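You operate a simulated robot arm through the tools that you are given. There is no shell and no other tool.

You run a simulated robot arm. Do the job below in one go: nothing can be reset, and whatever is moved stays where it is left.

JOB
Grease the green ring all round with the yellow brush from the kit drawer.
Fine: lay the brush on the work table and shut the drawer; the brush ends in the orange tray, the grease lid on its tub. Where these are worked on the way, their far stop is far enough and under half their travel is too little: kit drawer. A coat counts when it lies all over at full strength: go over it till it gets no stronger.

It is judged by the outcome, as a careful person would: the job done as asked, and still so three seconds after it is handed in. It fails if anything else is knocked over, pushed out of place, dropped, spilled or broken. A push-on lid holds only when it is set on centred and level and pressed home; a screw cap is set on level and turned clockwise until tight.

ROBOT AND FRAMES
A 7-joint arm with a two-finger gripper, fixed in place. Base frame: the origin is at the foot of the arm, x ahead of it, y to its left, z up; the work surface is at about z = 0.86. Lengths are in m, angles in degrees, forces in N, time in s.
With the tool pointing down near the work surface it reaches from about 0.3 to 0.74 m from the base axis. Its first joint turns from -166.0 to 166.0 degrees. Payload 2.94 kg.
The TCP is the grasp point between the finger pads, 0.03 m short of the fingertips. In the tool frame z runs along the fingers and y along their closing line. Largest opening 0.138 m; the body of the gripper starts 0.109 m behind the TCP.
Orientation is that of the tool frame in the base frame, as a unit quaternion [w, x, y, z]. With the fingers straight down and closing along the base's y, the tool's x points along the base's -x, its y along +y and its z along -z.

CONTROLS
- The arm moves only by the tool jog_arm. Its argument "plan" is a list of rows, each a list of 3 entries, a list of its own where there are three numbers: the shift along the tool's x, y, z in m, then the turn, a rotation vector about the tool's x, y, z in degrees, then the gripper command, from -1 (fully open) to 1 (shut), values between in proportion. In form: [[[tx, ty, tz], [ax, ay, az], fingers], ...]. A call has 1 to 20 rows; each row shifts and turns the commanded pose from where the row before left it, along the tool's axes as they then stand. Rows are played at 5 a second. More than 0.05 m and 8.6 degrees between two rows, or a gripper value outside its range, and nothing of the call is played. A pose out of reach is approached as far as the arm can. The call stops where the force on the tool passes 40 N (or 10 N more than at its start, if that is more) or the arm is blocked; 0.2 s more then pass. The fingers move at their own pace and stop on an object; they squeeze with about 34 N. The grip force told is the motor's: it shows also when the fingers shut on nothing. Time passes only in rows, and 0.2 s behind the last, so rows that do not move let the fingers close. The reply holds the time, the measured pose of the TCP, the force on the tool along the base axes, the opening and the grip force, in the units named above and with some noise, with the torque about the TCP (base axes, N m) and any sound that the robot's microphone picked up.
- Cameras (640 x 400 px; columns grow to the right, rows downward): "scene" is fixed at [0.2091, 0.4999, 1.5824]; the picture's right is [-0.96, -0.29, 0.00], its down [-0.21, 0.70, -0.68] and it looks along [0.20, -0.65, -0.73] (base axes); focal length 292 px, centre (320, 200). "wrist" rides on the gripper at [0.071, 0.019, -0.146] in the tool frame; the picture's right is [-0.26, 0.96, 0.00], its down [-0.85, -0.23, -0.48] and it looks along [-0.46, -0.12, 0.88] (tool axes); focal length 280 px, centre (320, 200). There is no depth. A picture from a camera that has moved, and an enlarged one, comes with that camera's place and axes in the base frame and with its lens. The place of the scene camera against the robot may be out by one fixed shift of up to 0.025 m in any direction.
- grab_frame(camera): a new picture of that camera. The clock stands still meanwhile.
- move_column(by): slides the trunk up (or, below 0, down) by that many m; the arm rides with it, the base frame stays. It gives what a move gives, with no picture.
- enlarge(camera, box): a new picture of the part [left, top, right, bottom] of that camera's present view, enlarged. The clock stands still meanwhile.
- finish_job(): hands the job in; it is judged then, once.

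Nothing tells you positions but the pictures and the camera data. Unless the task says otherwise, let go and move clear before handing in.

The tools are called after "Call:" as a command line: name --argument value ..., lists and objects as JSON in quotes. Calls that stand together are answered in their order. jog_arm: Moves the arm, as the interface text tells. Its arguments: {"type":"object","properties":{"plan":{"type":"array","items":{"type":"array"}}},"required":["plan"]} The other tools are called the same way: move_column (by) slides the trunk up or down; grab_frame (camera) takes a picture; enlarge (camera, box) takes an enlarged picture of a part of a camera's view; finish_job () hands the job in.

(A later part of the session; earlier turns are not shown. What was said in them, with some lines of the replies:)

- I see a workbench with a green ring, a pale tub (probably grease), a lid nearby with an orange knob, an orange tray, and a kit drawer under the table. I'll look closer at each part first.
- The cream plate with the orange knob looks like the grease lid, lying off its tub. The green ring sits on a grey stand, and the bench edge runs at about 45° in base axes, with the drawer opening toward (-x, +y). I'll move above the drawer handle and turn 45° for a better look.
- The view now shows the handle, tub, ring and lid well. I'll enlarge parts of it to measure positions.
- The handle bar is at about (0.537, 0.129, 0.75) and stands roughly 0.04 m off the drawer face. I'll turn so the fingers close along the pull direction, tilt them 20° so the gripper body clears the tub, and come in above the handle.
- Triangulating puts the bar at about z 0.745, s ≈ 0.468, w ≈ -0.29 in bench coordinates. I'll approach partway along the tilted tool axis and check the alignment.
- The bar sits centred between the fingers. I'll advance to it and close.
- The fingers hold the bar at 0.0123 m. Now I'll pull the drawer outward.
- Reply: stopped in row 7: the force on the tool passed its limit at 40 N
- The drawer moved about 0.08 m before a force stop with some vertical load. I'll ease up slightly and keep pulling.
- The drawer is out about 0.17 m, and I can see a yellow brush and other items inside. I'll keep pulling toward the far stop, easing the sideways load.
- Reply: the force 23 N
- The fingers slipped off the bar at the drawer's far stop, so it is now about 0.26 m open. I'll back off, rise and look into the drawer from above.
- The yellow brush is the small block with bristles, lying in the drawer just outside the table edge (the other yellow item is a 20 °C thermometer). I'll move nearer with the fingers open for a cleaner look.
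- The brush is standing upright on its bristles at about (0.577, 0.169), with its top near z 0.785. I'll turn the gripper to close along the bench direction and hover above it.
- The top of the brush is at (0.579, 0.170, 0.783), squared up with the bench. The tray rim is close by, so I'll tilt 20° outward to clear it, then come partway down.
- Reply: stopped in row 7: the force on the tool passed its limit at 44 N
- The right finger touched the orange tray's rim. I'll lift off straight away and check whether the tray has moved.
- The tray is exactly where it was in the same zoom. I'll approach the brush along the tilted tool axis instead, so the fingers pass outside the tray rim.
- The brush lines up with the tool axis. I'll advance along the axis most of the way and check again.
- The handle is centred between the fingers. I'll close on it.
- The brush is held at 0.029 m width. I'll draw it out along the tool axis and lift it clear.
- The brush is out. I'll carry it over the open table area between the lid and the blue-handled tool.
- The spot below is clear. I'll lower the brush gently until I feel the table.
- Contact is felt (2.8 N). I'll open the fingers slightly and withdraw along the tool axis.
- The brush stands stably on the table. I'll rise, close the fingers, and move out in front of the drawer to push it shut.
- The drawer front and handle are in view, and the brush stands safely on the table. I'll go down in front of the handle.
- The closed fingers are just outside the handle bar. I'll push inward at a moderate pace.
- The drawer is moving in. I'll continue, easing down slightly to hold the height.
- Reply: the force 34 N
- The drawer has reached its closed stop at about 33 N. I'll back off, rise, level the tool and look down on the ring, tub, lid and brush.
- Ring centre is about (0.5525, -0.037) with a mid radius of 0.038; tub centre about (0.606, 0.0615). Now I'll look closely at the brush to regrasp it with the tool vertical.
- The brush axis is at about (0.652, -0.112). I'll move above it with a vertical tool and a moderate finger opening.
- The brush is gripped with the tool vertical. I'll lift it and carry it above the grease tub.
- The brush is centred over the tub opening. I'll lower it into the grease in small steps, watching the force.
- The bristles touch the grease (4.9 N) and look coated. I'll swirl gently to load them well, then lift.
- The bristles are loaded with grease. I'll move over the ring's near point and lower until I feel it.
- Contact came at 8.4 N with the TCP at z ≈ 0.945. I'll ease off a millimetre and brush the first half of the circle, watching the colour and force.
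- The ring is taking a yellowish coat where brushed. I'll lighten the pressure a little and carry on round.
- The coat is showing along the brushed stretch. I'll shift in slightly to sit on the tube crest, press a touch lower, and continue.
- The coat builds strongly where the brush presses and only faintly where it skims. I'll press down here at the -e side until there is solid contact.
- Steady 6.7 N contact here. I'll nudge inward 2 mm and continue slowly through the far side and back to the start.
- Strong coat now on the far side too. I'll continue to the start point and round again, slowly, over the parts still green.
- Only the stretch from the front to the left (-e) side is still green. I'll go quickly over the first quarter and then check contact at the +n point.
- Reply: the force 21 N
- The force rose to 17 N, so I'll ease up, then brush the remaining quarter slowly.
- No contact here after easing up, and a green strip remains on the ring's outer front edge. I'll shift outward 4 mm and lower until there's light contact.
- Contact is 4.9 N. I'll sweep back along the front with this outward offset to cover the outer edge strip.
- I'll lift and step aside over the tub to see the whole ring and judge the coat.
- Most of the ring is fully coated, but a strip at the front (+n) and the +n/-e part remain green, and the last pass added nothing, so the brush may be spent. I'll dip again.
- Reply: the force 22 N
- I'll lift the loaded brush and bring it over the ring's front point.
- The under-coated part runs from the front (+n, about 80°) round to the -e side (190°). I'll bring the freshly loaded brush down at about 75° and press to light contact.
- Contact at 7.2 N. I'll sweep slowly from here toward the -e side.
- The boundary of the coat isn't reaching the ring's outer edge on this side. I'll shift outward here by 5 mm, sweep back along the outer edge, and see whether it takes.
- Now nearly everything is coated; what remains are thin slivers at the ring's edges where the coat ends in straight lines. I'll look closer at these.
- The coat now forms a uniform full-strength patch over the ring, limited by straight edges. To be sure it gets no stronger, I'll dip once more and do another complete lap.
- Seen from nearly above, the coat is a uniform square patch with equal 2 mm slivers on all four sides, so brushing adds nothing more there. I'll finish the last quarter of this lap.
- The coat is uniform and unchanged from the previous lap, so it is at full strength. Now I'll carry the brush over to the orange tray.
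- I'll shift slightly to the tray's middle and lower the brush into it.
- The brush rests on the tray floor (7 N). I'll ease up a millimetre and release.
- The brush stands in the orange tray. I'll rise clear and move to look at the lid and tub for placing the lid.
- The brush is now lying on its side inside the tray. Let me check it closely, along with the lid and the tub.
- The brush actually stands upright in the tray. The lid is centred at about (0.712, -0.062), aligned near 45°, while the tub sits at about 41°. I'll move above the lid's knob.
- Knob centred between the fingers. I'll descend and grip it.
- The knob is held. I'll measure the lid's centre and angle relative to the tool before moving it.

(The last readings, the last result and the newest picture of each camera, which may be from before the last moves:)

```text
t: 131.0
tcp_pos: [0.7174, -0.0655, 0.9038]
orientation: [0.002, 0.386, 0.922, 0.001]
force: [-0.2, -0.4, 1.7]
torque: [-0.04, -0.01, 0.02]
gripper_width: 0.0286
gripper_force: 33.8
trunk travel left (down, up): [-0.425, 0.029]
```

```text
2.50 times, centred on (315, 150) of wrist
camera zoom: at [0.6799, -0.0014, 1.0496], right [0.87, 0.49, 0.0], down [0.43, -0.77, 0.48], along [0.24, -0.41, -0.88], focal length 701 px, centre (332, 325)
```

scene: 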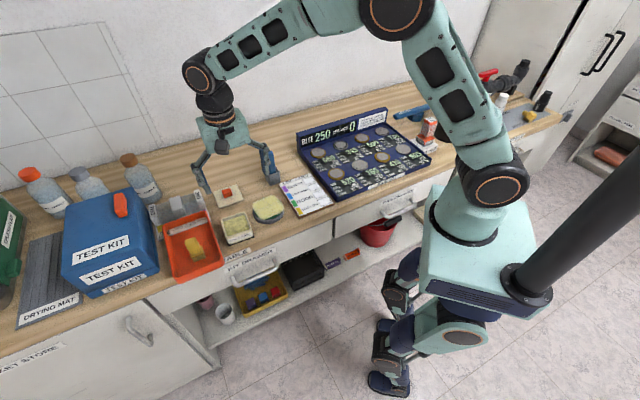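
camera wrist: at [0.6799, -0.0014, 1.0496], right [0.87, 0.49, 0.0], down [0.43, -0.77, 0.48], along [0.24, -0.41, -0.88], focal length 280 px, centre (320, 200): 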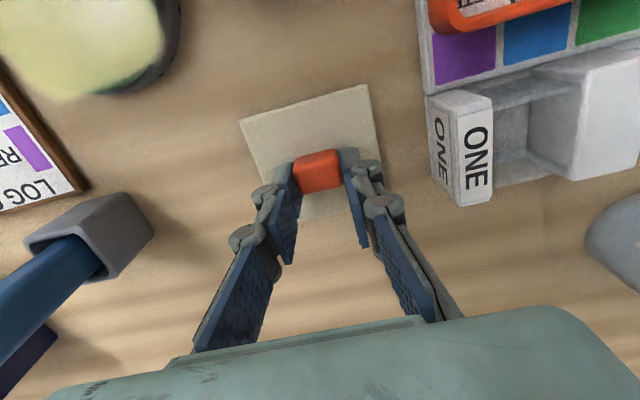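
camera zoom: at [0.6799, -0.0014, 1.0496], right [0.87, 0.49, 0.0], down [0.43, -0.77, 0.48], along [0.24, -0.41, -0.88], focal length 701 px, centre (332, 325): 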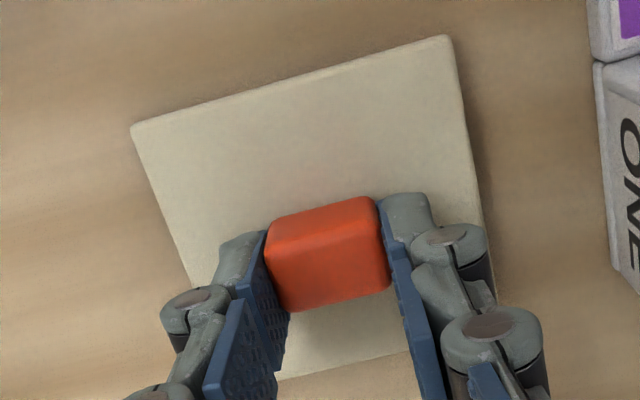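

The lid is square with the tool, and its centre lies 3.7 mm to the +n side of the TCP. The tub is turned about 3.4° relative to it. I'll lift the lid, turn it 3.4°, and hover short of the tub to measure the tub precisely in tool coordinates.

Call:
jog_arm --plan '[[[0, 0, -0.02], [0, 0, 0], 1], [[0, 0, -0.03], [0, 0, 0], 1], [[0, 0, -0.03], [0, 0, 0], 1], [[0, 0, 0], [0, 0, 3.4], 1], [[0.045, 0.007, 0], [0, 0, 0], 1], [[0.045, 0.007, 0], [0, 0, 0], 1], [[0, 0, 0], [0, 0, 0], 1], [[0, 0, 0], [0, 0, 0], 1]]'

Call:
grab_frame --camera "wrist"

Call:
enlarge --camera "scene" --box '[190, 150, 290, 250]'

```text
t: 132.8
tcp_pos: [0.6631, 0.0107, 0.9842]
orientation: [0.001, 0.413, 0.911, 0.001]
force: [0.2, 1.0, -0.3]
torque: [0.0, -0.04, 0.02]
gripper_width: 0.0288
gripper_force: 34.2
trunk travel left (down, up): [-0.425, 0.029]
```

```text
taken
camera wrist: at [0.6315, 0.0764, 1.1285], right [0.9, 0.44, 0.0], down [0.39, -0.79, 0.48], along [0.21, -0.43, -0.88], focal length 280 px, centre (320, 200)
```

wrist: 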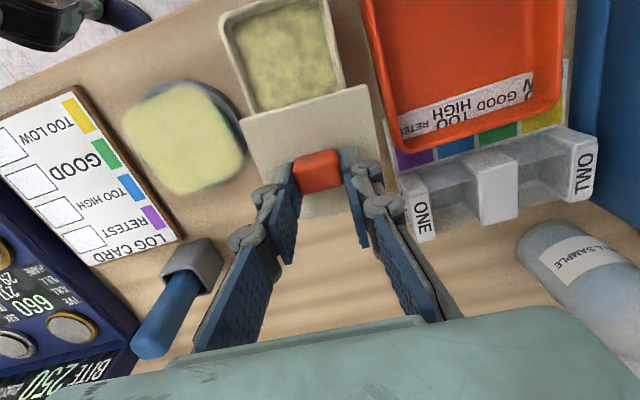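

```text
4.00 times, centred on (240, 200) of scene
camera zoom: at [0.2091, 0.4999, 1.5824], right [-0.96, -0.29, 0.0], down [-0.21, 0.7, -0.68], along [0.2, -0.65, -0.73], focal length 1169 px, centre (640, 200)
```

zoom: 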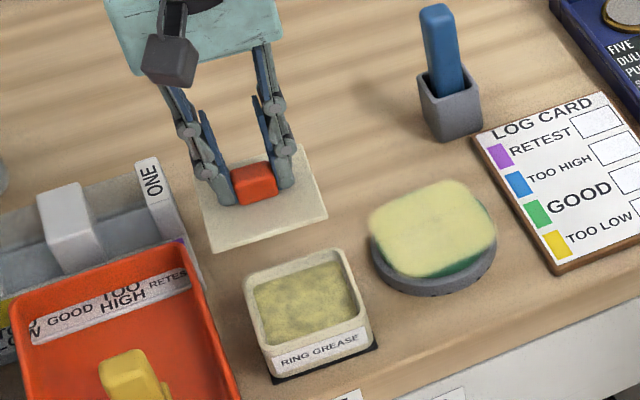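

Call:
enlarge --camera "wrist" --box '[200, 0, 390, 140]'

```text
2.86 times, centred on (295, 70) of wrist
camera zoom: at [0.6315, 0.0764, 1.1285], right [0.9, 0.44, 0.0], down [0.39, -0.79, 0.48], along [0.21, -0.43, -0.88], focal length 801 px, centre (391, 571)
```

zoom: 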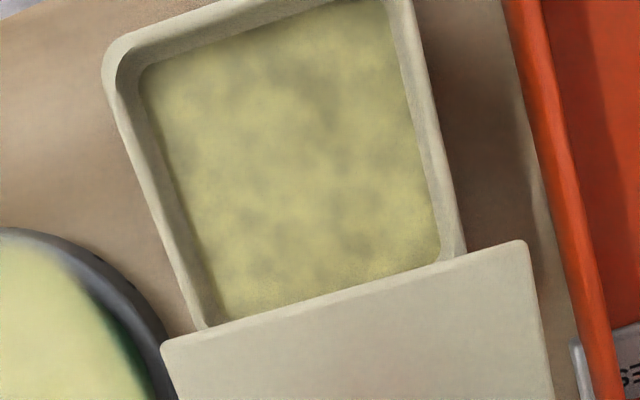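

The tub and lid are now parallel. In tool coordinates the tub centre is at (+0.070, -0.007) against the lid centre at (+0.004, 0.000). I'll shift by that difference.

Call:
jog_arm --plan '[[[0.0331, -0.0035, 0], [0, 0, 0], 1], [[0.0331, -0.0035, 0], [0, 0, 0], 1], [[0, 0, 0], [0, 0, 0], 1], [[0, 0, 0], [0, 0, 0], 1]]'

Call:
grab_frame --camera "wrist"

Call:
enlarge --camera "scene" --box '[190, 180, 280, 260]'

```text
t: 133.8
tcp_pos: [0.6198, 0.0555, 0.9839]
orientation: [0.0, 0.413, 0.911, 0.001]
force: [-0.3, 0.4, 0.5]
torque: [0.0, 0.02, -0.03]
gripper_width: 0.0286
gripper_force: 34.0
trunk travel left (down, up): [-0.425, 0.029]
```

```text
taken
camera wrist: at [0.5861, 0.1218, 1.1287], right [0.9, 0.44, 0.0], down [0.38, -0.79, 0.48], along [0.21, -0.43, -0.88], focal length 280 px, centre (320, 200)
```

wrist: 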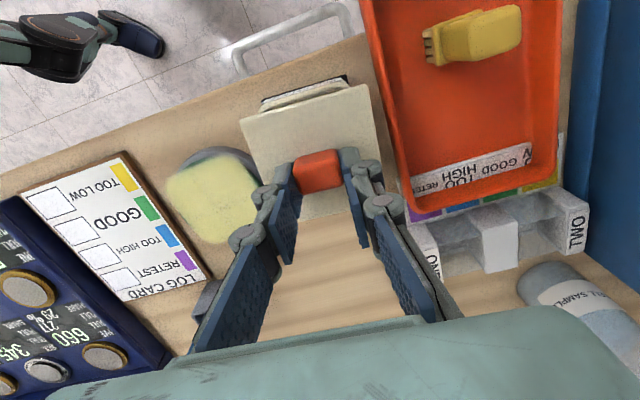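

```text
5.00 times, centred on (235, 220) of scene
camera zoom: at [0.2091, 0.4999, 1.5824], right [-0.96, -0.29, 0.0], down [-0.21, 0.7, -0.68], along [0.2, -0.65, -0.73], focal length 1462 px, centre (745, 100)
```

zoom: 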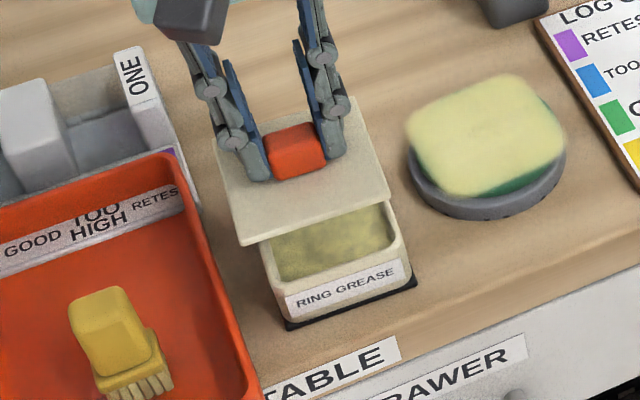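

Call:
enlarge --camera "wrist" --box '[220, 60, 400, 200]'

```text
2.86 times, centred on (310, 130) of wrist
camera zoom: at [0.5861, 0.1218, 1.1287], right [0.9, 0.44, 0.0], down [0.38, -0.79, 0.48], along [0.21, -0.43, -0.88], focal length 801 px, centre (349, 400)
```

zoom: 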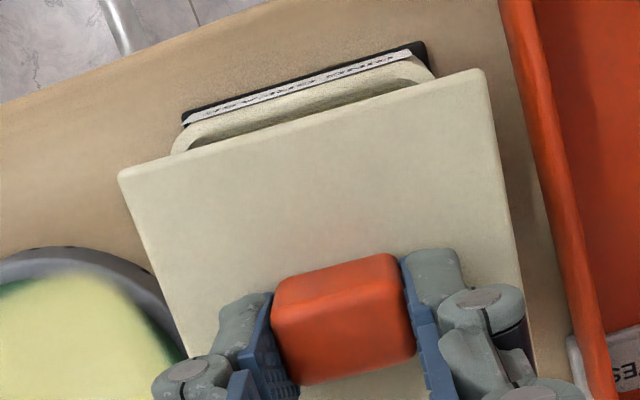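

The arm came up slightly short: from this view the lid needs about +4.8 mm along tool x and -2.5 mm along tool y. I'll correct and check again.

Call:
jog_arm --plan '[[[0.0048, -0.0025, 0], [0, 0, 0], 1], [[0, 0, 0.015], [0, 0, 0], 1], [[0, 0, 0], [0, 0, 0], 1], [[0, 0, 0], [0, 0, 0], 1]]'

Call:
enlarge --camera "wrist" --box '[220, 60, 400, 200]'

Call:
enlarge --camera "scene" --box '[200, 185, 270, 250]'

```text
t: 134.8
tcp_pos: [0.6142, 0.0567, 0.9687]
orientation: [0.0, 0.413, 0.911, 0.001]
force: [0.2, -0.7, -0.3]
torque: [-0.01, -0.01, -0.03]
gripper_width: 0.0285
gripper_force: 34.5
trunk travel left (down, up): [-0.425, 0.029]
```

```text
2.86 times, centred on (310, 130) of wrist
camera zoom: at [0.5808, 0.1228, 1.1139], right [0.9, 0.44, 0.0], down [0.38, -0.79, 0.48], along [0.21, -0.43, -0.88], focal length 801 px, centre (349, 400)
```

zoom: 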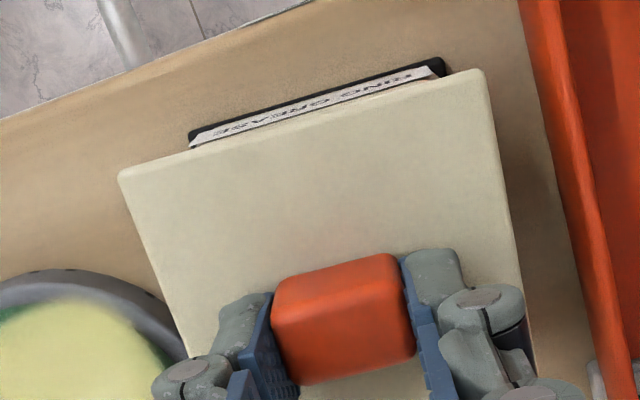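

```text
6.15 times, centred on (235, 218) of scene
camera zoom: at [0.2091, 0.4999, 1.5824], right [-0.96, -0.29, 0.0], down [-0.21, 0.7, -0.68], along [0.2, -0.65, -0.73], focal length 1799 px, centre (843, 92)
```

zoom: 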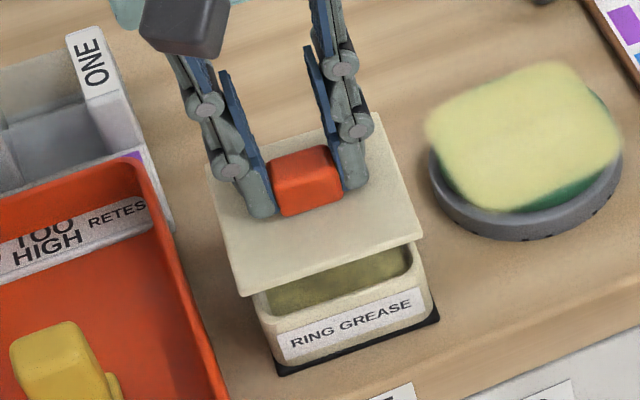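

With the mat under the tub as reference, only about 1.3 mm is left to correct. I'll apply it and lower to just above the rim.

Call:
jog_arm --plan '[[[0.0013, 0.0004, 0.006], [0, 0, 0], 1], [[0, 0, 0.006], [0, 0, 0], 1], [[0, 0, 0.003], [0, 0, 0], 1], [[0, 0, 0], [0, 0, 0], 1], [[0, 0, 0], [0, 0, 0], 1]]'

Call:
enlarge --camera "wrist" --box '[220, 60, 400, 200]'

Call:
enlarge --camera "scene" --box '[200, 185, 270, 250]'

```text
t: 136.0
tcp_pos: [0.613, 0.0578, 0.9536]
orientation: [0.0, 0.413, 0.911, 0.001]
force: [0.1, 0.0, -1.0]
torque: [0.01, 0.0, 0.01]
gripper_width: 0.0288
gripper_force: 34.0
trunk travel left (down, up): [-0.425, 0.029]
```

```text
2.86 times, centred on (310, 130) of wrist
camera zoom: at [0.5796, 0.1245, 1.0988], right [0.9, 0.44, 0.0], down [0.39, -0.79, 0.48], along [0.21, -0.43, -0.88], focal length 801 px, centre (349, 400)
```

zoom: 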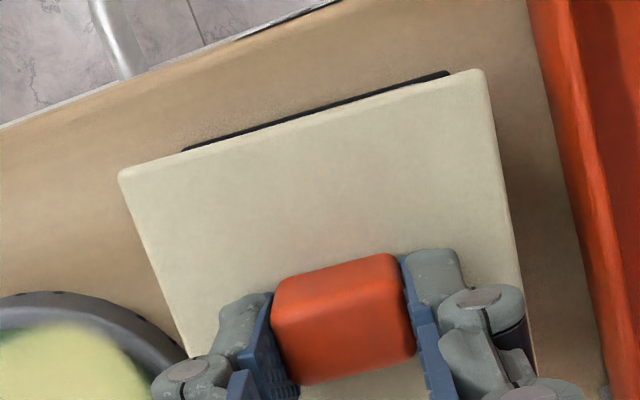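

```text
6.15 times, centred on (235, 218) of scene
camera zoom: at [0.2091, 0.4999, 1.5824], right [-0.96, -0.29, 0.0], down [-0.21, 0.7, -0.68], along [0.2, -0.65, -0.73], focal length 1799 px, centre (843, 92)
```

zoom: 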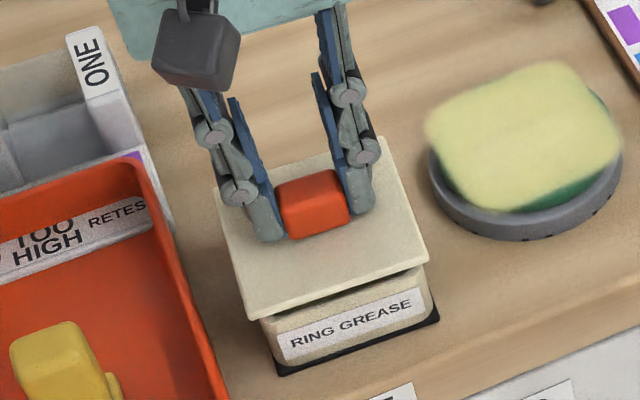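

Call:
enlarge --camera "scene" --box '[218, 212, 258, 247]'

```text
11.43 times, centred on (238, 230) of scene
camera zoom: at [0.2091, 0.4999, 1.5824], right [-0.96, -0.29, 0.0], down [-0.21, 0.7, -0.68], along [0.2, -0.65, -0.73], focal length 3341 px, centre (1257, -137)
```

zoom: 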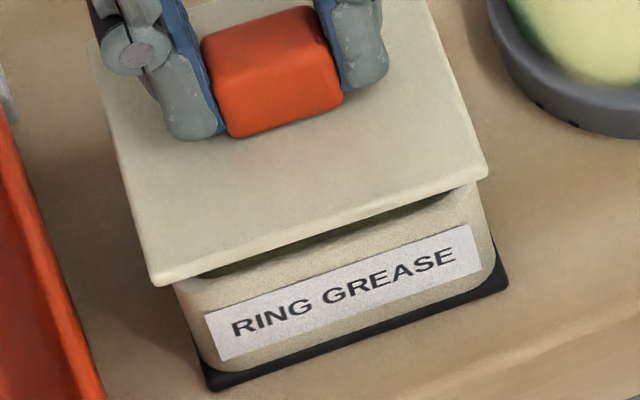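

Both cameras agree within about 2 mm that the lid is centred; on average it's about 1 mm too far outward. I'll correct that and lower gently, watching force.

Call:
jog_arm --plan '[[[-0.0012, 0, 0.001], [0, 0, 0], 1], [[0, 0, 0.0015], [0, 0, 0], 1], [[0, 0, 0.0015], [0, 0, 0], 1], [[0, 0, 0], [0, 0, 0], 1]]'

Call:
enlarge --camera "scene" --box '[218, 212, 258, 247]'

```text
t: 137.0
tcp_pos: [0.6143, 0.058, 0.9496]
orientation: [0.001, 0.413, 0.911, 0.001]
force: [-0.2, -0.3, -1.0]
torque: [-0.04, 0.03, -0.01]
gripper_width: 0.0289
gripper_force: 33.7
trunk travel left (down, up): [-0.425, 0.029]
```

```text
11.43 times, centred on (238, 230) of scene
camera zoom: at [0.2091, 0.4999, 1.5824], right [-0.96, -0.29, 0.0], down [-0.21, 0.7, -0.68], along [0.2, -0.65, -0.73], focal length 3341 px, centre (1257, -137)
```

zoom: 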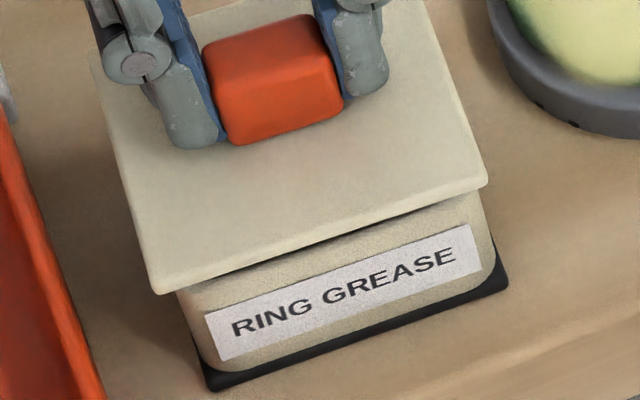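

Call:
enlarge --camera "scene" --box '[222, 228, 238, 246]'

Call:
enlarge --camera "scene" --box '[242, 222, 258, 240]'

Call:
enlarge --camera "wrist" --box '[220, 60, 400, 200]'

```text
16.00 times, centred on (230, 237) of scene
camera zoom: at [0.2091, 0.4999, 1.5824], right [-0.96, -0.29, 0.0], down [-0.21, 0.7, -0.68], along [0.2, -0.65, -0.73], focal length 4677 px, centre (1760, -392)
```

zoom: 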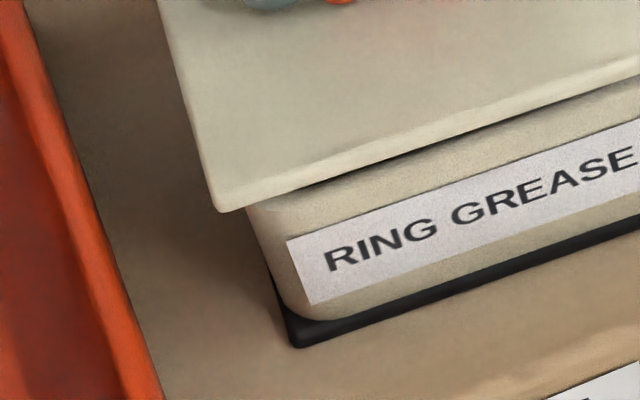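

```text
16.00 times, centred on (250, 231) of scene
camera zoom: at [0.2091, 0.4999, 1.5824], right [-0.96, -0.29, 0.0], down [-0.21, 0.7, -0.68], along [0.2, -0.65, -0.73], focal length 4677 px, centre (1440, -296)
```

zoom: 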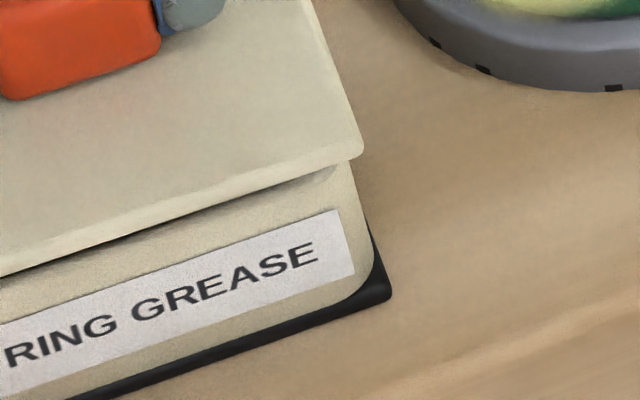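

```text
2.86 times, centred on (310, 130) of wrist
camera zoom: at [0.5804, 0.1243, 1.0949], right [0.9, 0.44, 0.0], down [0.38, -0.79, 0.48], along [0.21, -0.43, -0.88], focal length 801 px, centre (349, 400)
```

zoom: 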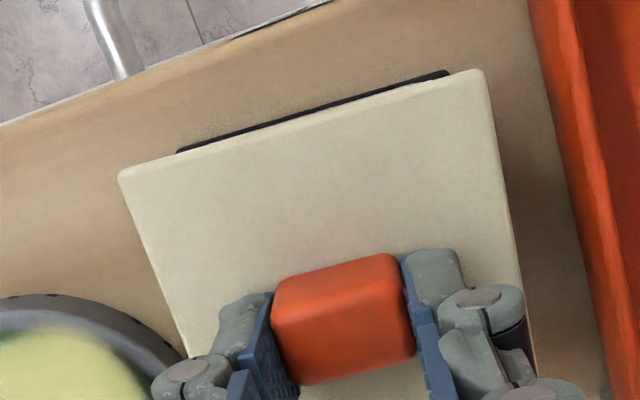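

The lid is centred within about a millimetre each way. I'll lower on until it touches.

Call:
jog_arm --plan '[[[-0.0005, -0.0004, 0.0015], [0, 0, 0], 1], [[0, 0, 0.0015], [0, 0, 0], 1], [[0, 0, 0], [0, 0, 0], 1]]'

```text
t: 137.8
tcp_pos: [0.6129, 0.0562, 0.9468]
orientation: [0.001, 0.414, 0.91, 0.0]
force: [-0.2, 0.0, 0.4]
torque: [-0.01, 0.01, -0.02]
gripper_width: 0.0287
gripper_force: 34.1
trunk travel left (down, up): [-0.425, 0.029]
```

Call:
jog_arm --plan '[[[0, 0, 0.0015], [0, 0, 0], 1], [[0, 0, 0.0015], [0, 0, 0], 1], [[0, 0, 0], [0, 0, 0], 1]]'

Call:
enlarge --camera "scene" --box '[218, 212, 258, 247]'

```text
t: 138.6
tcp_pos: [0.6146, 0.0562, 0.9436]
orientation: [0.0, 0.413, 0.911, 0.001]
force: [0.1, 0.4, 0.0]
torque: [0.02, 0.0, 0.02]
gripper_width: 0.0289
gripper_force: 34.5
trunk travel left (down, up): [-0.425, 0.029]
```

```text
11.43 times, centred on (238, 230) of scene
camera zoom: at [0.2091, 0.4999, 1.5824], right [-0.96, -0.29, 0.0], down [-0.21, 0.7, -0.68], along [0.2, -0.65, -0.73], focal length 3341 px, centre (1257, -137)
```

zoom: 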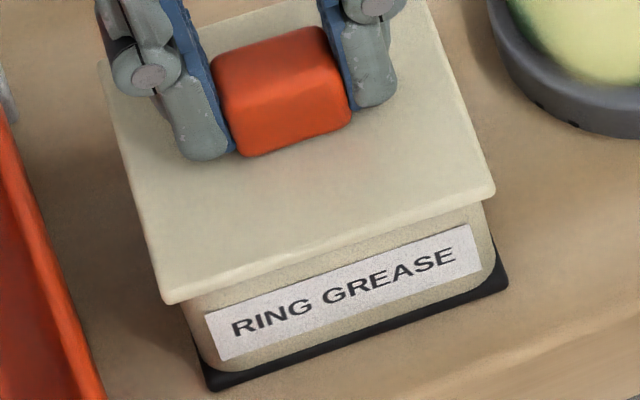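

Call:
jog_arm --plan '[[[0, -0.001, 0.001], [0, 0, 0], 1], [[0, 0, 0.0015], [0, 0, 0], 1], [[0, 0, 0], [0, 0, 0], 1]]'

Call:
enlarge --camera "scene" --box '[218, 212, 258, 247]'

Call:
enlarge --camera "wrist" --box '[220, 60, 400, 200]'

```text
t: 139.4
tcp_pos: [0.6129, 0.0549, 0.9397]
orientation: [0.0, 0.414, 0.91, 0.001]
force: [0.6, 0.4, 0.2]
torque: [0.01, 0.0, -0.03]
gripper_width: 0.0285
gripper_force: 34.2
trunk travel left (down, up): [-0.425, 0.029]
```

```text
11.43 times, centred on (238, 230) of scene
camera zoom: at [0.2091, 0.4999, 1.5824], right [-0.96, -0.29, 0.0], down [-0.21, 0.7, -0.68], along [0.2, -0.65, -0.73], focal length 3341 px, centre (1257, -137)
```

zoom: 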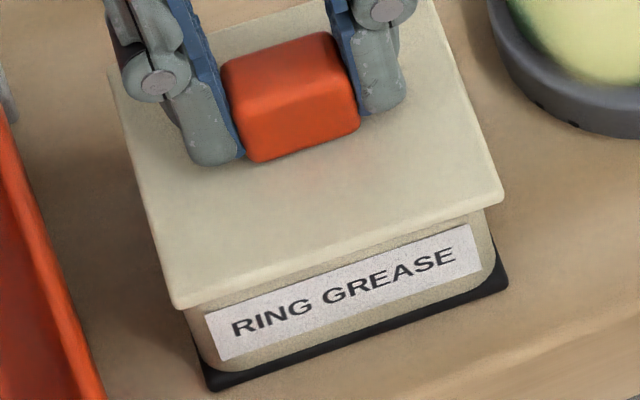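

```text
2.86 times, centred on (310, 130) of wrist
camera zoom: at [0.5788, 0.1218, 1.0857], right [0.9, 0.44, 0.0], down [0.39, -0.79, 0.48], along [0.21, -0.43, -0.88], focal length 801 px, centre (349, 400)
```

zoom: 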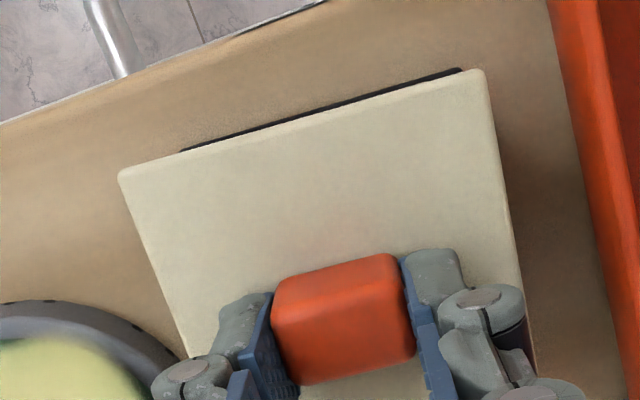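

The lid's edge is already passing over the rim without resistance, so it is well centred. I'll keep pressing down in small steps.

Call:
jog_arm --plan '[[[0, 0.0004, 0.0015], [0, 0, 0], 1], [[0, 0, 0], [0, 0, 0], 1]]'

```text
t: 140.0
tcp_pos: [0.6129, 0.0551, 0.939]
orientation: [0.002, 0.413, 0.911, 0.001]
force: [-2.4, -0.7, 6.5]
torque: [-0.05, 0.24, 0.02]
gripper_width: 0.0286
gripper_force: 33.9
trunk travel left (down, up): [-0.425, 0.029]
```

Contact begins with the TCP at 0.939. I'll read it once more with a slightly firmer press to see where the lid is bearing.

Call:
jog_arm --plan '[[[0, 0, 0.0008], [0, 0, 0], 1], [[0, 0, 0], [0, 0, 0], 1]]'

Call:
enlarge --camera "scene" --box '[218, 212, 258, 247]'

Call:
enlarge --camera "wrist" --box '[220, 60, 400, 200]'

```text
t: 140.6
tcp_pos: [0.6134, 0.0552, 0.9391]
orientation: [0.002, 0.413, 0.911, 0.001]
force: [-3.9, -2.3, 11.6]
torque: [-0.07, 0.25, 0.03]
gripper_width: 0.0285
gripper_force: 33.9
trunk travel left (down, up): [-0.425, 0.029]
```

```text
11.43 times, centred on (238, 230) of scene
camera zoom: at [0.2091, 0.4999, 1.5824], right [-0.96, -0.29, 0.0], down [-0.21, 0.7, -0.68], along [0.2, -0.65, -0.73], focal length 3341 px, centre (1257, -137)
```

zoom: 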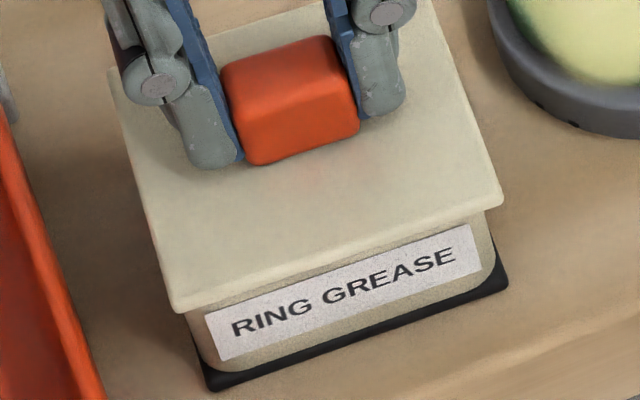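

```text
2.86 times, centred on (310, 130) of wrist
camera zoom: at [0.5789, 0.1221, 1.0846], right [0.9, 0.44, 0.0], down [0.38, -0.79, 0.48], along [0.21, -0.43, -0.88], focal length 801 px, centre (349, 400)
```

zoom: 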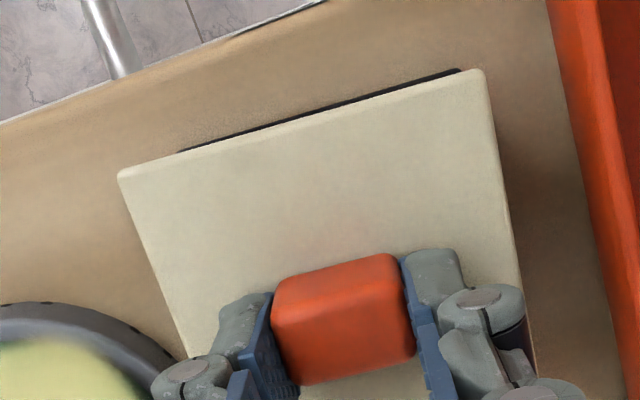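

The lid now bears evenly and the overhang is symmetric, so it is centred on the rim. I'll press it home.

Call:
jog_arm --plan '[[[0, 0, 0.001], [0, 0, 0], 1], [[0, 0, 0.001], [0, 0, 0], 1], [[0, 0, 0.001], [0, 0, 0], 1], [[0, 0, 0], [0, 0, 0], 1]]'

Call:
enlarge --camera "scene" --box '[218, 212, 258, 247]'

```text
t: 141.6
tcp_pos: [0.6118, 0.0566, 0.9392]
orientation: [0.003, 0.413, 0.911, 0.003]
force: [-5.8, -1.8, 29.1]
torque: [0.1, 0.46, 0.01]
gripper_width: 0.0288
gripper_force: 34.2
trunk travel left (down, up): [-0.425, 0.029]
```

```text
11.43 times, centred on (238, 230) of scene
camera zoom: at [0.2091, 0.4999, 1.5824], right [-0.96, -0.29, 0.0], down [-0.21, 0.7, -0.68], along [0.2, -0.65, -0.73], focal length 3341 px, centre (1257, -137)
```

zoom: 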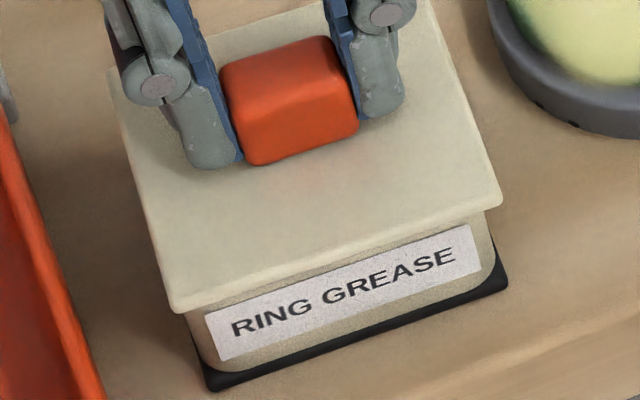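

It's at a firm stop at 29 N. I'll press harder to make sure it is home.

Call:
jog_arm --plan '[[[0, 0, 0.001], [0, 0, 0], 1], [[0, 0, 0.001], [0, 0, 0], 1], [[0, 0, 0], [0, 0, 0], 1]]'

```text
t: 142.3
tcp_pos: [0.6129, 0.0566, 0.9391]
orientation: [0.003, 0.413, 0.911, 0.002]
force: [-11.5, -0.9, 20.3]
torque: [-0.13, 0.64, 0.03]
gripper_width: 0.0287
gripper_force: 33.7
trunk travel left (down, up): [-0.425, 0.029]
stopped in row 3: the force on the tool passed its limit at 40 N (the readings are from after the stop); the commanded pose is now the measured one
```

I pressed to 40 N with no further travel. I'll release the knob gently and inspect how the lid sits.

Call:
jog_arm --plan '[[[0, 0, -0.0005], [0, 0, 0], 1], [[0, 0, 0], [0, 0, 0], 0.3], [[0, 0, 0], [0, 0, 0], 0.3], [[0, 0, 0], [0, 0, 0], 0.3], [[0, 0, -0.03], [0, 0, 0], 0.3], [[0, 0, -0.04], [0, 0, 0], 0.3], [[-0.03, 0, -0.03], [0, 0, 0], 0.3], [[0, 0, 0], [0, 0, 0], -1], [[0, 0, 0], [0, 0, 0], -1]]'

Call:
enlarge --camera "scene" --box '[208, 205, 268, 250]'

Call:
grab_frame --camera "wrist"

```text
t: 144.3
tcp_pos: [0.6344, 0.0335, 1.0365]
orientation: [0.002, 0.413, 0.911, 0.002]
force: [0.1, 0.6, 0.0]
torque: [0.0, -0.02, 0.02]
gripper_width: 0.1329
gripper_force: 0.0
trunk travel left (down, up): [-0.425, 0.029]
heard: snap
```

```text
8.89 times, centred on (238, 228) of scene
camera zoom: at [0.2091, 0.4999, 1.5824], right [-0.96, -0.29, 0.0], down [-0.21, 0.7, -0.68], along [0.2, -0.65, -0.73], focal length 2598 px, centre (1049, -44)
```

zoom: 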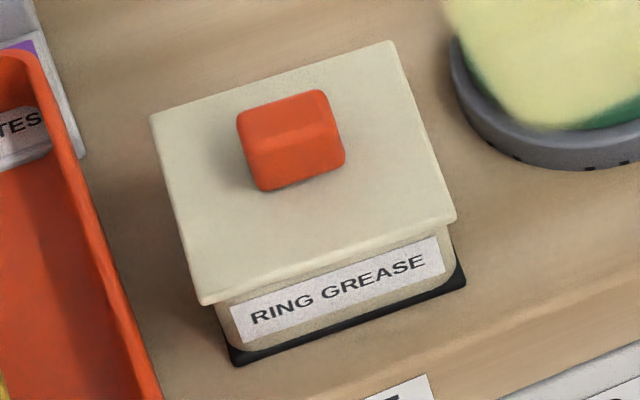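

```text
taken
camera wrist: at [0.6013, 0.1007, 1.1813], right [0.9, 0.44, 0.01], down [0.38, -0.79, 0.48], along [0.21, -0.43, -0.88], focal length 280 px, centre (320, 200)
```

wrist: 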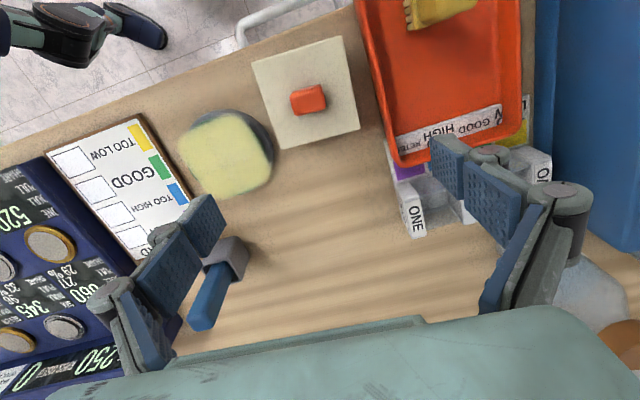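

I heard a snap. I'll check closely whether the lid sits centred and level.

Call:
enlarge --camera "scene" --box '[220, 225, 242, 247]'

Call:
enlarge --camera "scene" --box '[240, 215, 262, 240]'

Call:
enlarge --camera "wrist" --box '[230, 20, 380, 160]'

```text
16.00 times, centred on (231, 236) of scene
camera zoom: at [0.2091, 0.4999, 1.5824], right [-0.96, -0.29, 0.0], down [-0.21, 0.7, -0.68], along [0.2, -0.65, -0.73], focal length 4677 px, centre (1744, -376)
```

zoom: 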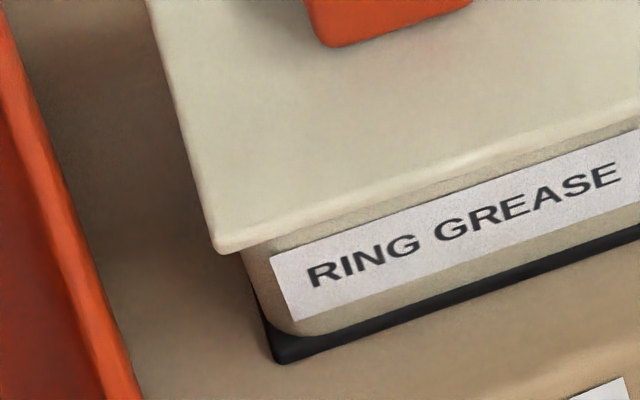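

```text
16.00 times, centred on (251, 228) of scene
camera zoom: at [0.2091, 0.4999, 1.5824], right [-0.96, -0.29, 0.0], down [-0.21, 0.7, -0.68], along [0.2, -0.65, -0.73], focal length 4677 px, centre (1424, -240)
```

zoom: 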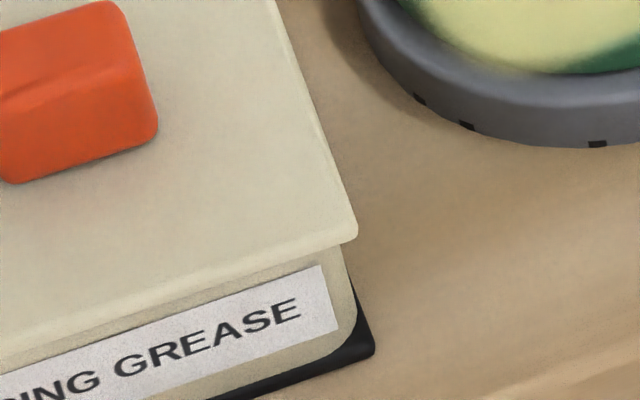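

```text
2.86 times, centred on (305, 90) of wrist
camera zoom: at [0.6013, 0.1007, 1.1813], right [0.9, 0.44, 0.01], down [0.38, -0.79, 0.48], along [0.21, -0.43, -0.88], focal length 801 px, centre (363, 514)
```

zoom: 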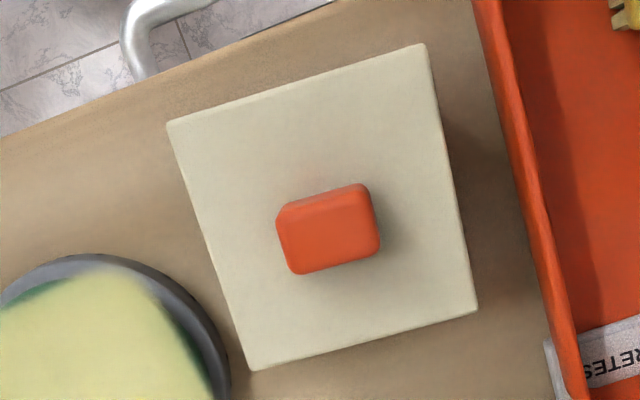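

The lid dropped about 2 mm with the snap and looks level. I'll verify by pressing once more on top of the knob with closed fingers.

Call:
jog_arm --plan '[[[0, 0, 0], [0, 0, 0], 1], [[0, 0, 0], [0, 0, 0], 1], [[0.016, -0.001, 0], [0, 0, 0], 1], [[0.016, -0.001, 0], [0, 0, 0], 1], [[0, 0, 0], [0, 0, 0], 1], [[0, 0, 0], [0, 0, 0], 1]]'

Call:
grab_frame --camera "wrist"

Call:
enlarge --camera "scene" --box '[200, 180, 280, 250]'

```text
t: 145.7
tcp_pos: [0.6127, 0.0575, 1.0361]
orientation: [0.001, 0.413, 0.911, 0.003]
force: [0.3, 0.4, 0.3]
torque: [0.02, 0.0, -0.01]
gripper_width: 0.0
gripper_force: 28.1
trunk travel left (down, up): [-0.425, 0.029]
```

```text
taken
camera wrist: at [0.5789, 0.1239, 1.1807], right [0.9, 0.44, 0.01], down [0.38, -0.79, 0.48], along [0.21, -0.43, -0.88], focal length 280 px, centre (320, 200)
```

wrist: 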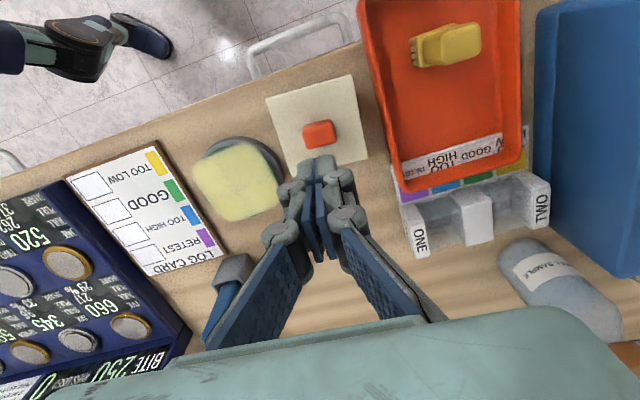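

```text
5.71 times, centred on (240, 215) of scene
camera zoom: at [0.2091, 0.4999, 1.5824], right [-0.96, -0.29, 0.0], down [-0.21, 0.7, -0.68], along [0.2, -0.65, -0.73], focal length 1670 px, centre (777, 114)
```

zoom: 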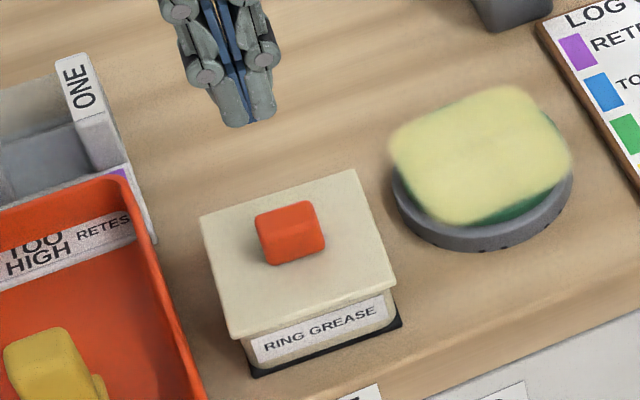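

Call:
jog_arm --plan '[[[0, 0, 0.035], [0, 0, 0], 1], [[0, 0, 0.035], [0, 0, 0], 1], [[0, 0, 0.005], [0, 0, 0], 1], [[0, 0, 0], [0, 0, 0], 1]]'

Call:
enlarge --camera "scene" --box '[208, 195, 268, 250]'

```text
t: 146.7
tcp_pos: [0.6131, 0.0582, 0.9606]
orientation: [0.002, 0.413, 0.911, 0.002]
force: [-0.4, -0.1, 1.0]
torque: [-0.01, -0.01, -0.01]
gripper_width: 0.0002
gripper_force: 28.6
trunk travel left (down, up): [-0.425, 0.029]
```

```text
7.27 times, centred on (238, 222) of scene
camera zoom: at [0.2091, 0.4999, 1.5824], right [-0.96, -0.29, 0.0], down [-0.21, 0.7, -0.68], along [0.2, -0.65, -0.73], focal length 2126 px, centre (916, 36)
```

zoom: 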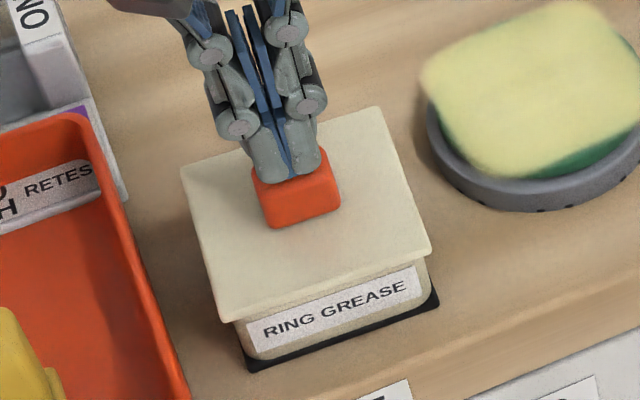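

Call:
jog_arm --plan '[[[0, 0, 0.002], [0, 0, 0], 1], [[0, 0, 0.002], [0, 0, 0], 1], [[0, 0, 0], [0, 0, 0], 1]]'

```text
t: 147.5
tcp_pos: [0.6135, 0.0565, 0.9586]
orientation: [0.002, 0.413, 0.911, 0.002]
force: [0.6, 0.9, 0.8]
torque: [-0.02, 0.03, 0.01]
gripper_width: 0.0
gripper_force: 28.4
trunk travel left (down, up): [-0.425, 0.029]
```

Call:
jog_arm --plan '[[[0, 0, 0.0015], [0, 0, 0], 1], [[0, 0, 0.0015], [0, 0, 0], 1], [[0, 0, 0], [0, 0, 0], 1]]'

```text
t: 148.3
tcp_pos: [0.6121, 0.056, 0.956]
orientation: [0.004, 0.413, 0.911, 0.002]
force: [-0.1, 0.0, 5.5]
torque: [0.01, 0.04, -0.01]
gripper_width: 0.0057
gripper_force: 28.4
trunk travel left (down, up): [-0.425, 0.029]
```

Call:
jog_arm --plan '[[[0, 0, 0.001], [0, 0, 0], 1], [[0, 0, 0.001], [0, 0, 0], 1], [[0, 0, 0.001], [0, 0, 0], 1], [[0, 0, 0.001], [0, 0, 0], 1], [[0, 0, 0], [0, 0, 0], 1]]'

Call:
enlarge --camera "scene" --box '[208, 205, 268, 250]'

```text
t: 149.5
tcp_pos: [0.6116, 0.0572, 0.9548]
orientation: [0.006, 0.413, 0.911, 0.004]
force: [-0.5, 0.5, 36.7]
torque: [0.11, 0.15, 0.03]
gripper_width: 0.0062
gripper_force: 28.2
trunk travel left (down, up): [-0.425, 0.029]
```

```text
8.89 times, centred on (238, 228) of scene
camera zoom: at [0.2091, 0.4999, 1.5824], right [-0.96, -0.29, 0.0], down [-0.21, 0.7, -0.68], along [0.2, -0.65, -0.73], focal length 2598 px, centre (1049, -44)
```

zoom: 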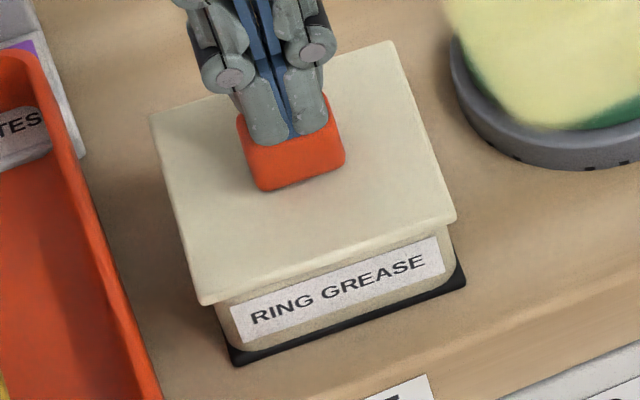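

Pressing with 37 N on the knob moves nothing, so the lid is home. I'll retreat and check the whole scene.

Call:
jog_arm --plan '[[[0, 0, -0.01], [0, 0, 0], 1], [[0, 0, -0.04], [0, 0, 0], 1], [[0, 0, -0.045], [0, 0, 0], 1], [[0, 0, -0.045], [0, 0, 0], 1], [[0.02, -0.03, -0.03], [0, 0, 0], 0], [[0.04, -0.02, 0], [0, 0, 0], 0], [[0.04, -0.02, 0], [0, 0, 0], 0], [[0, 0, 0], [0, 0, 0], 0]]'

Call:
grab_frame --camera "scene"

Call:
grab_frame --camera "wrist"

Call:
enlarge --camera "scene" --box '[200, 230, 320, 320]'

```text
t: 151.3
tcp_pos: [0.4958, 0.0847, 1.1203]
orientation: [0.001, 0.413, 0.911, 0.002]
force: [-0.3, -0.5, 0.7]
torque: [0.01, 0.02, 0.05]
gripper_width: 0.0692
gripper_force: 0.0
trunk travel left (down, up): [-0.425, 0.029]
```

```text
taken
```

scene: 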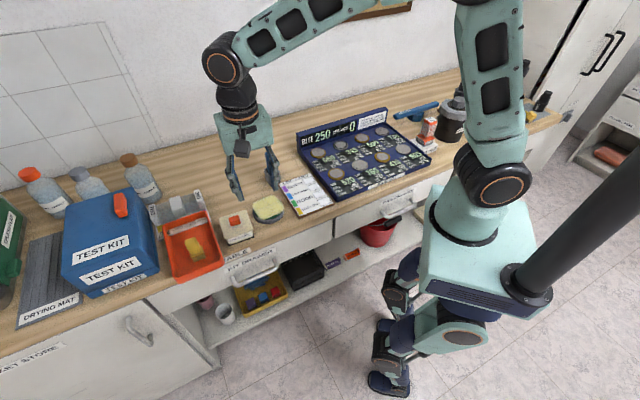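

```text
taken
camera wrist: at [0.4624, 0.1508, 1.2658], right [0.9, 0.44, 0.01], down [0.38, -0.79, 0.48], along [0.21, -0.43, -0.88], focal length 280 px, centre (320, 200)
```

wrist: 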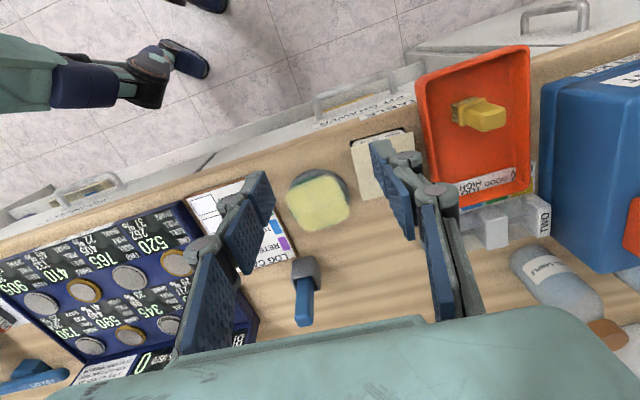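

```text
4.44 times, centred on (260, 275) of scene
camera zoom: at [0.2091, 0.4999, 1.5824], right [-0.96, -0.29, 0.0], down [-0.21, 0.7, -0.68], along [0.2, -0.65, -0.73], focal length 1299 px, centre (587, -133)
```

zoom: 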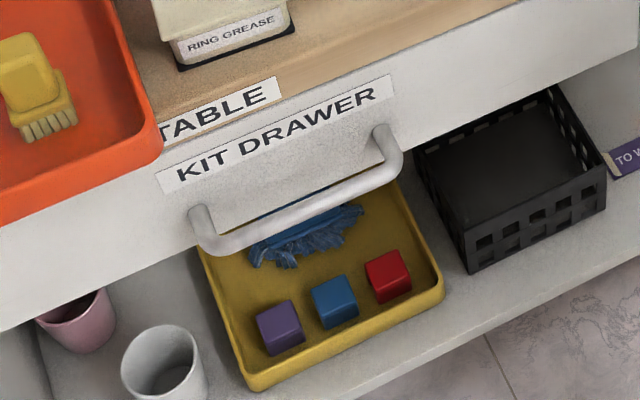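

Call:
enlarge --camera "wrist" --box '[270, 150, 370, 250]'

Call:
enlarge --camera "scene" --box '[160, 190, 300, 290]'

Call:
enlarge --camera "scene" --box '[250, 193, 290, 226]'

```text
4.00 times, centred on (320, 200) of wrist
camera zoom: at [0.4624, 0.1508, 1.2658], right [0.9, 0.44, 0.01], down [0.38, -0.79, 0.48], along [0.21, -0.43, -0.88], focal length 1122 px, centre (320, 200)
```

zoom: 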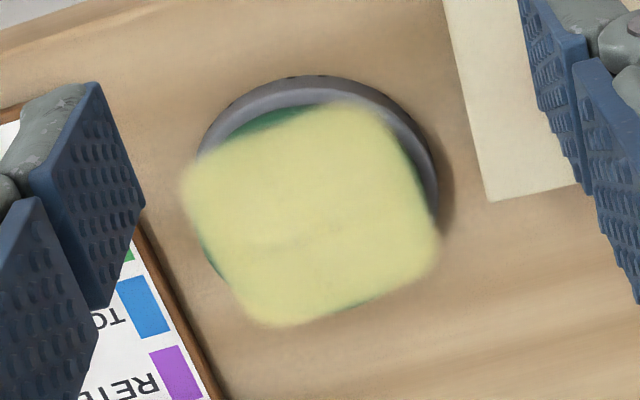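

```text
4.00 times, centred on (230, 240) of scene
camera zoom: at [0.2091, 0.4999, 1.5824], right [-0.96, -0.29, 0.0], down [-0.21, 0.7, -0.68], along [0.2, -0.65, -0.73], focal length 1169 px, centre (680, 40)
```

zoom: 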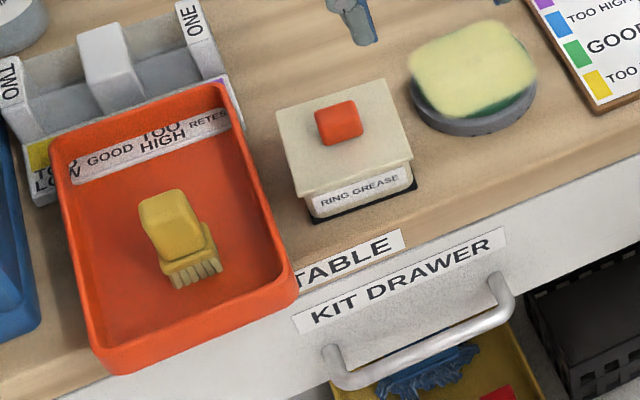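

```text
12.12 times, centred on (270, 210) of scene
camera zoom: at [0.2091, 0.4999, 1.5824], right [-0.96, -0.29, 0.0], down [-0.21, 0.7, -0.68], along [0.2, -0.65, -0.73], focal length 3543 px, centre (926, 85)
```

zoom: 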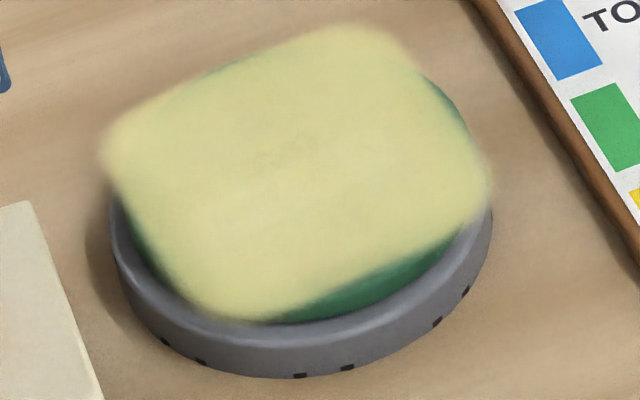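

The ring carries an even full-strength coat, and the brush stands in the orange tray. The lid is pressed home on its tub, the kit drawer is shut as at the start, nothing else looks disturbed, and the arm is clear. I'm handing the job in.

Call:
finish_job

```text
The job is handed in.
```

The ring is greased all round, and I've handed the job in. I haven't been told how it was judged.

- **Ring:** after the second dip and lap, another dip and a full lap left the coat looking no stronger. It ends in straight edges that leave a thin sliver of green, about 2 mm, at the ring's outer edge on four sides. More passes there added nothing, so I took that as the limit of the coat. The ring turned slightly on its stand as I brushed, and some grease got on the stand.
- **Brush:** I set it down on the work table while I shut the drawer, used it, and left it standing in the orange tray.
- **Lid:** it is on the grease tub. I heard a snap as it went on, and pressing the knob at about 37 N afterwards moved nothing.
- **Drawer:** I opened it to its far stop and pushed it fully shut. I did not look at its contents again after closing it.

A finger touched the tray's rim once, early on. Close-up pictures before and after showed the tray had not moved. The pictures at the end showed nothing else on the bench out of place.
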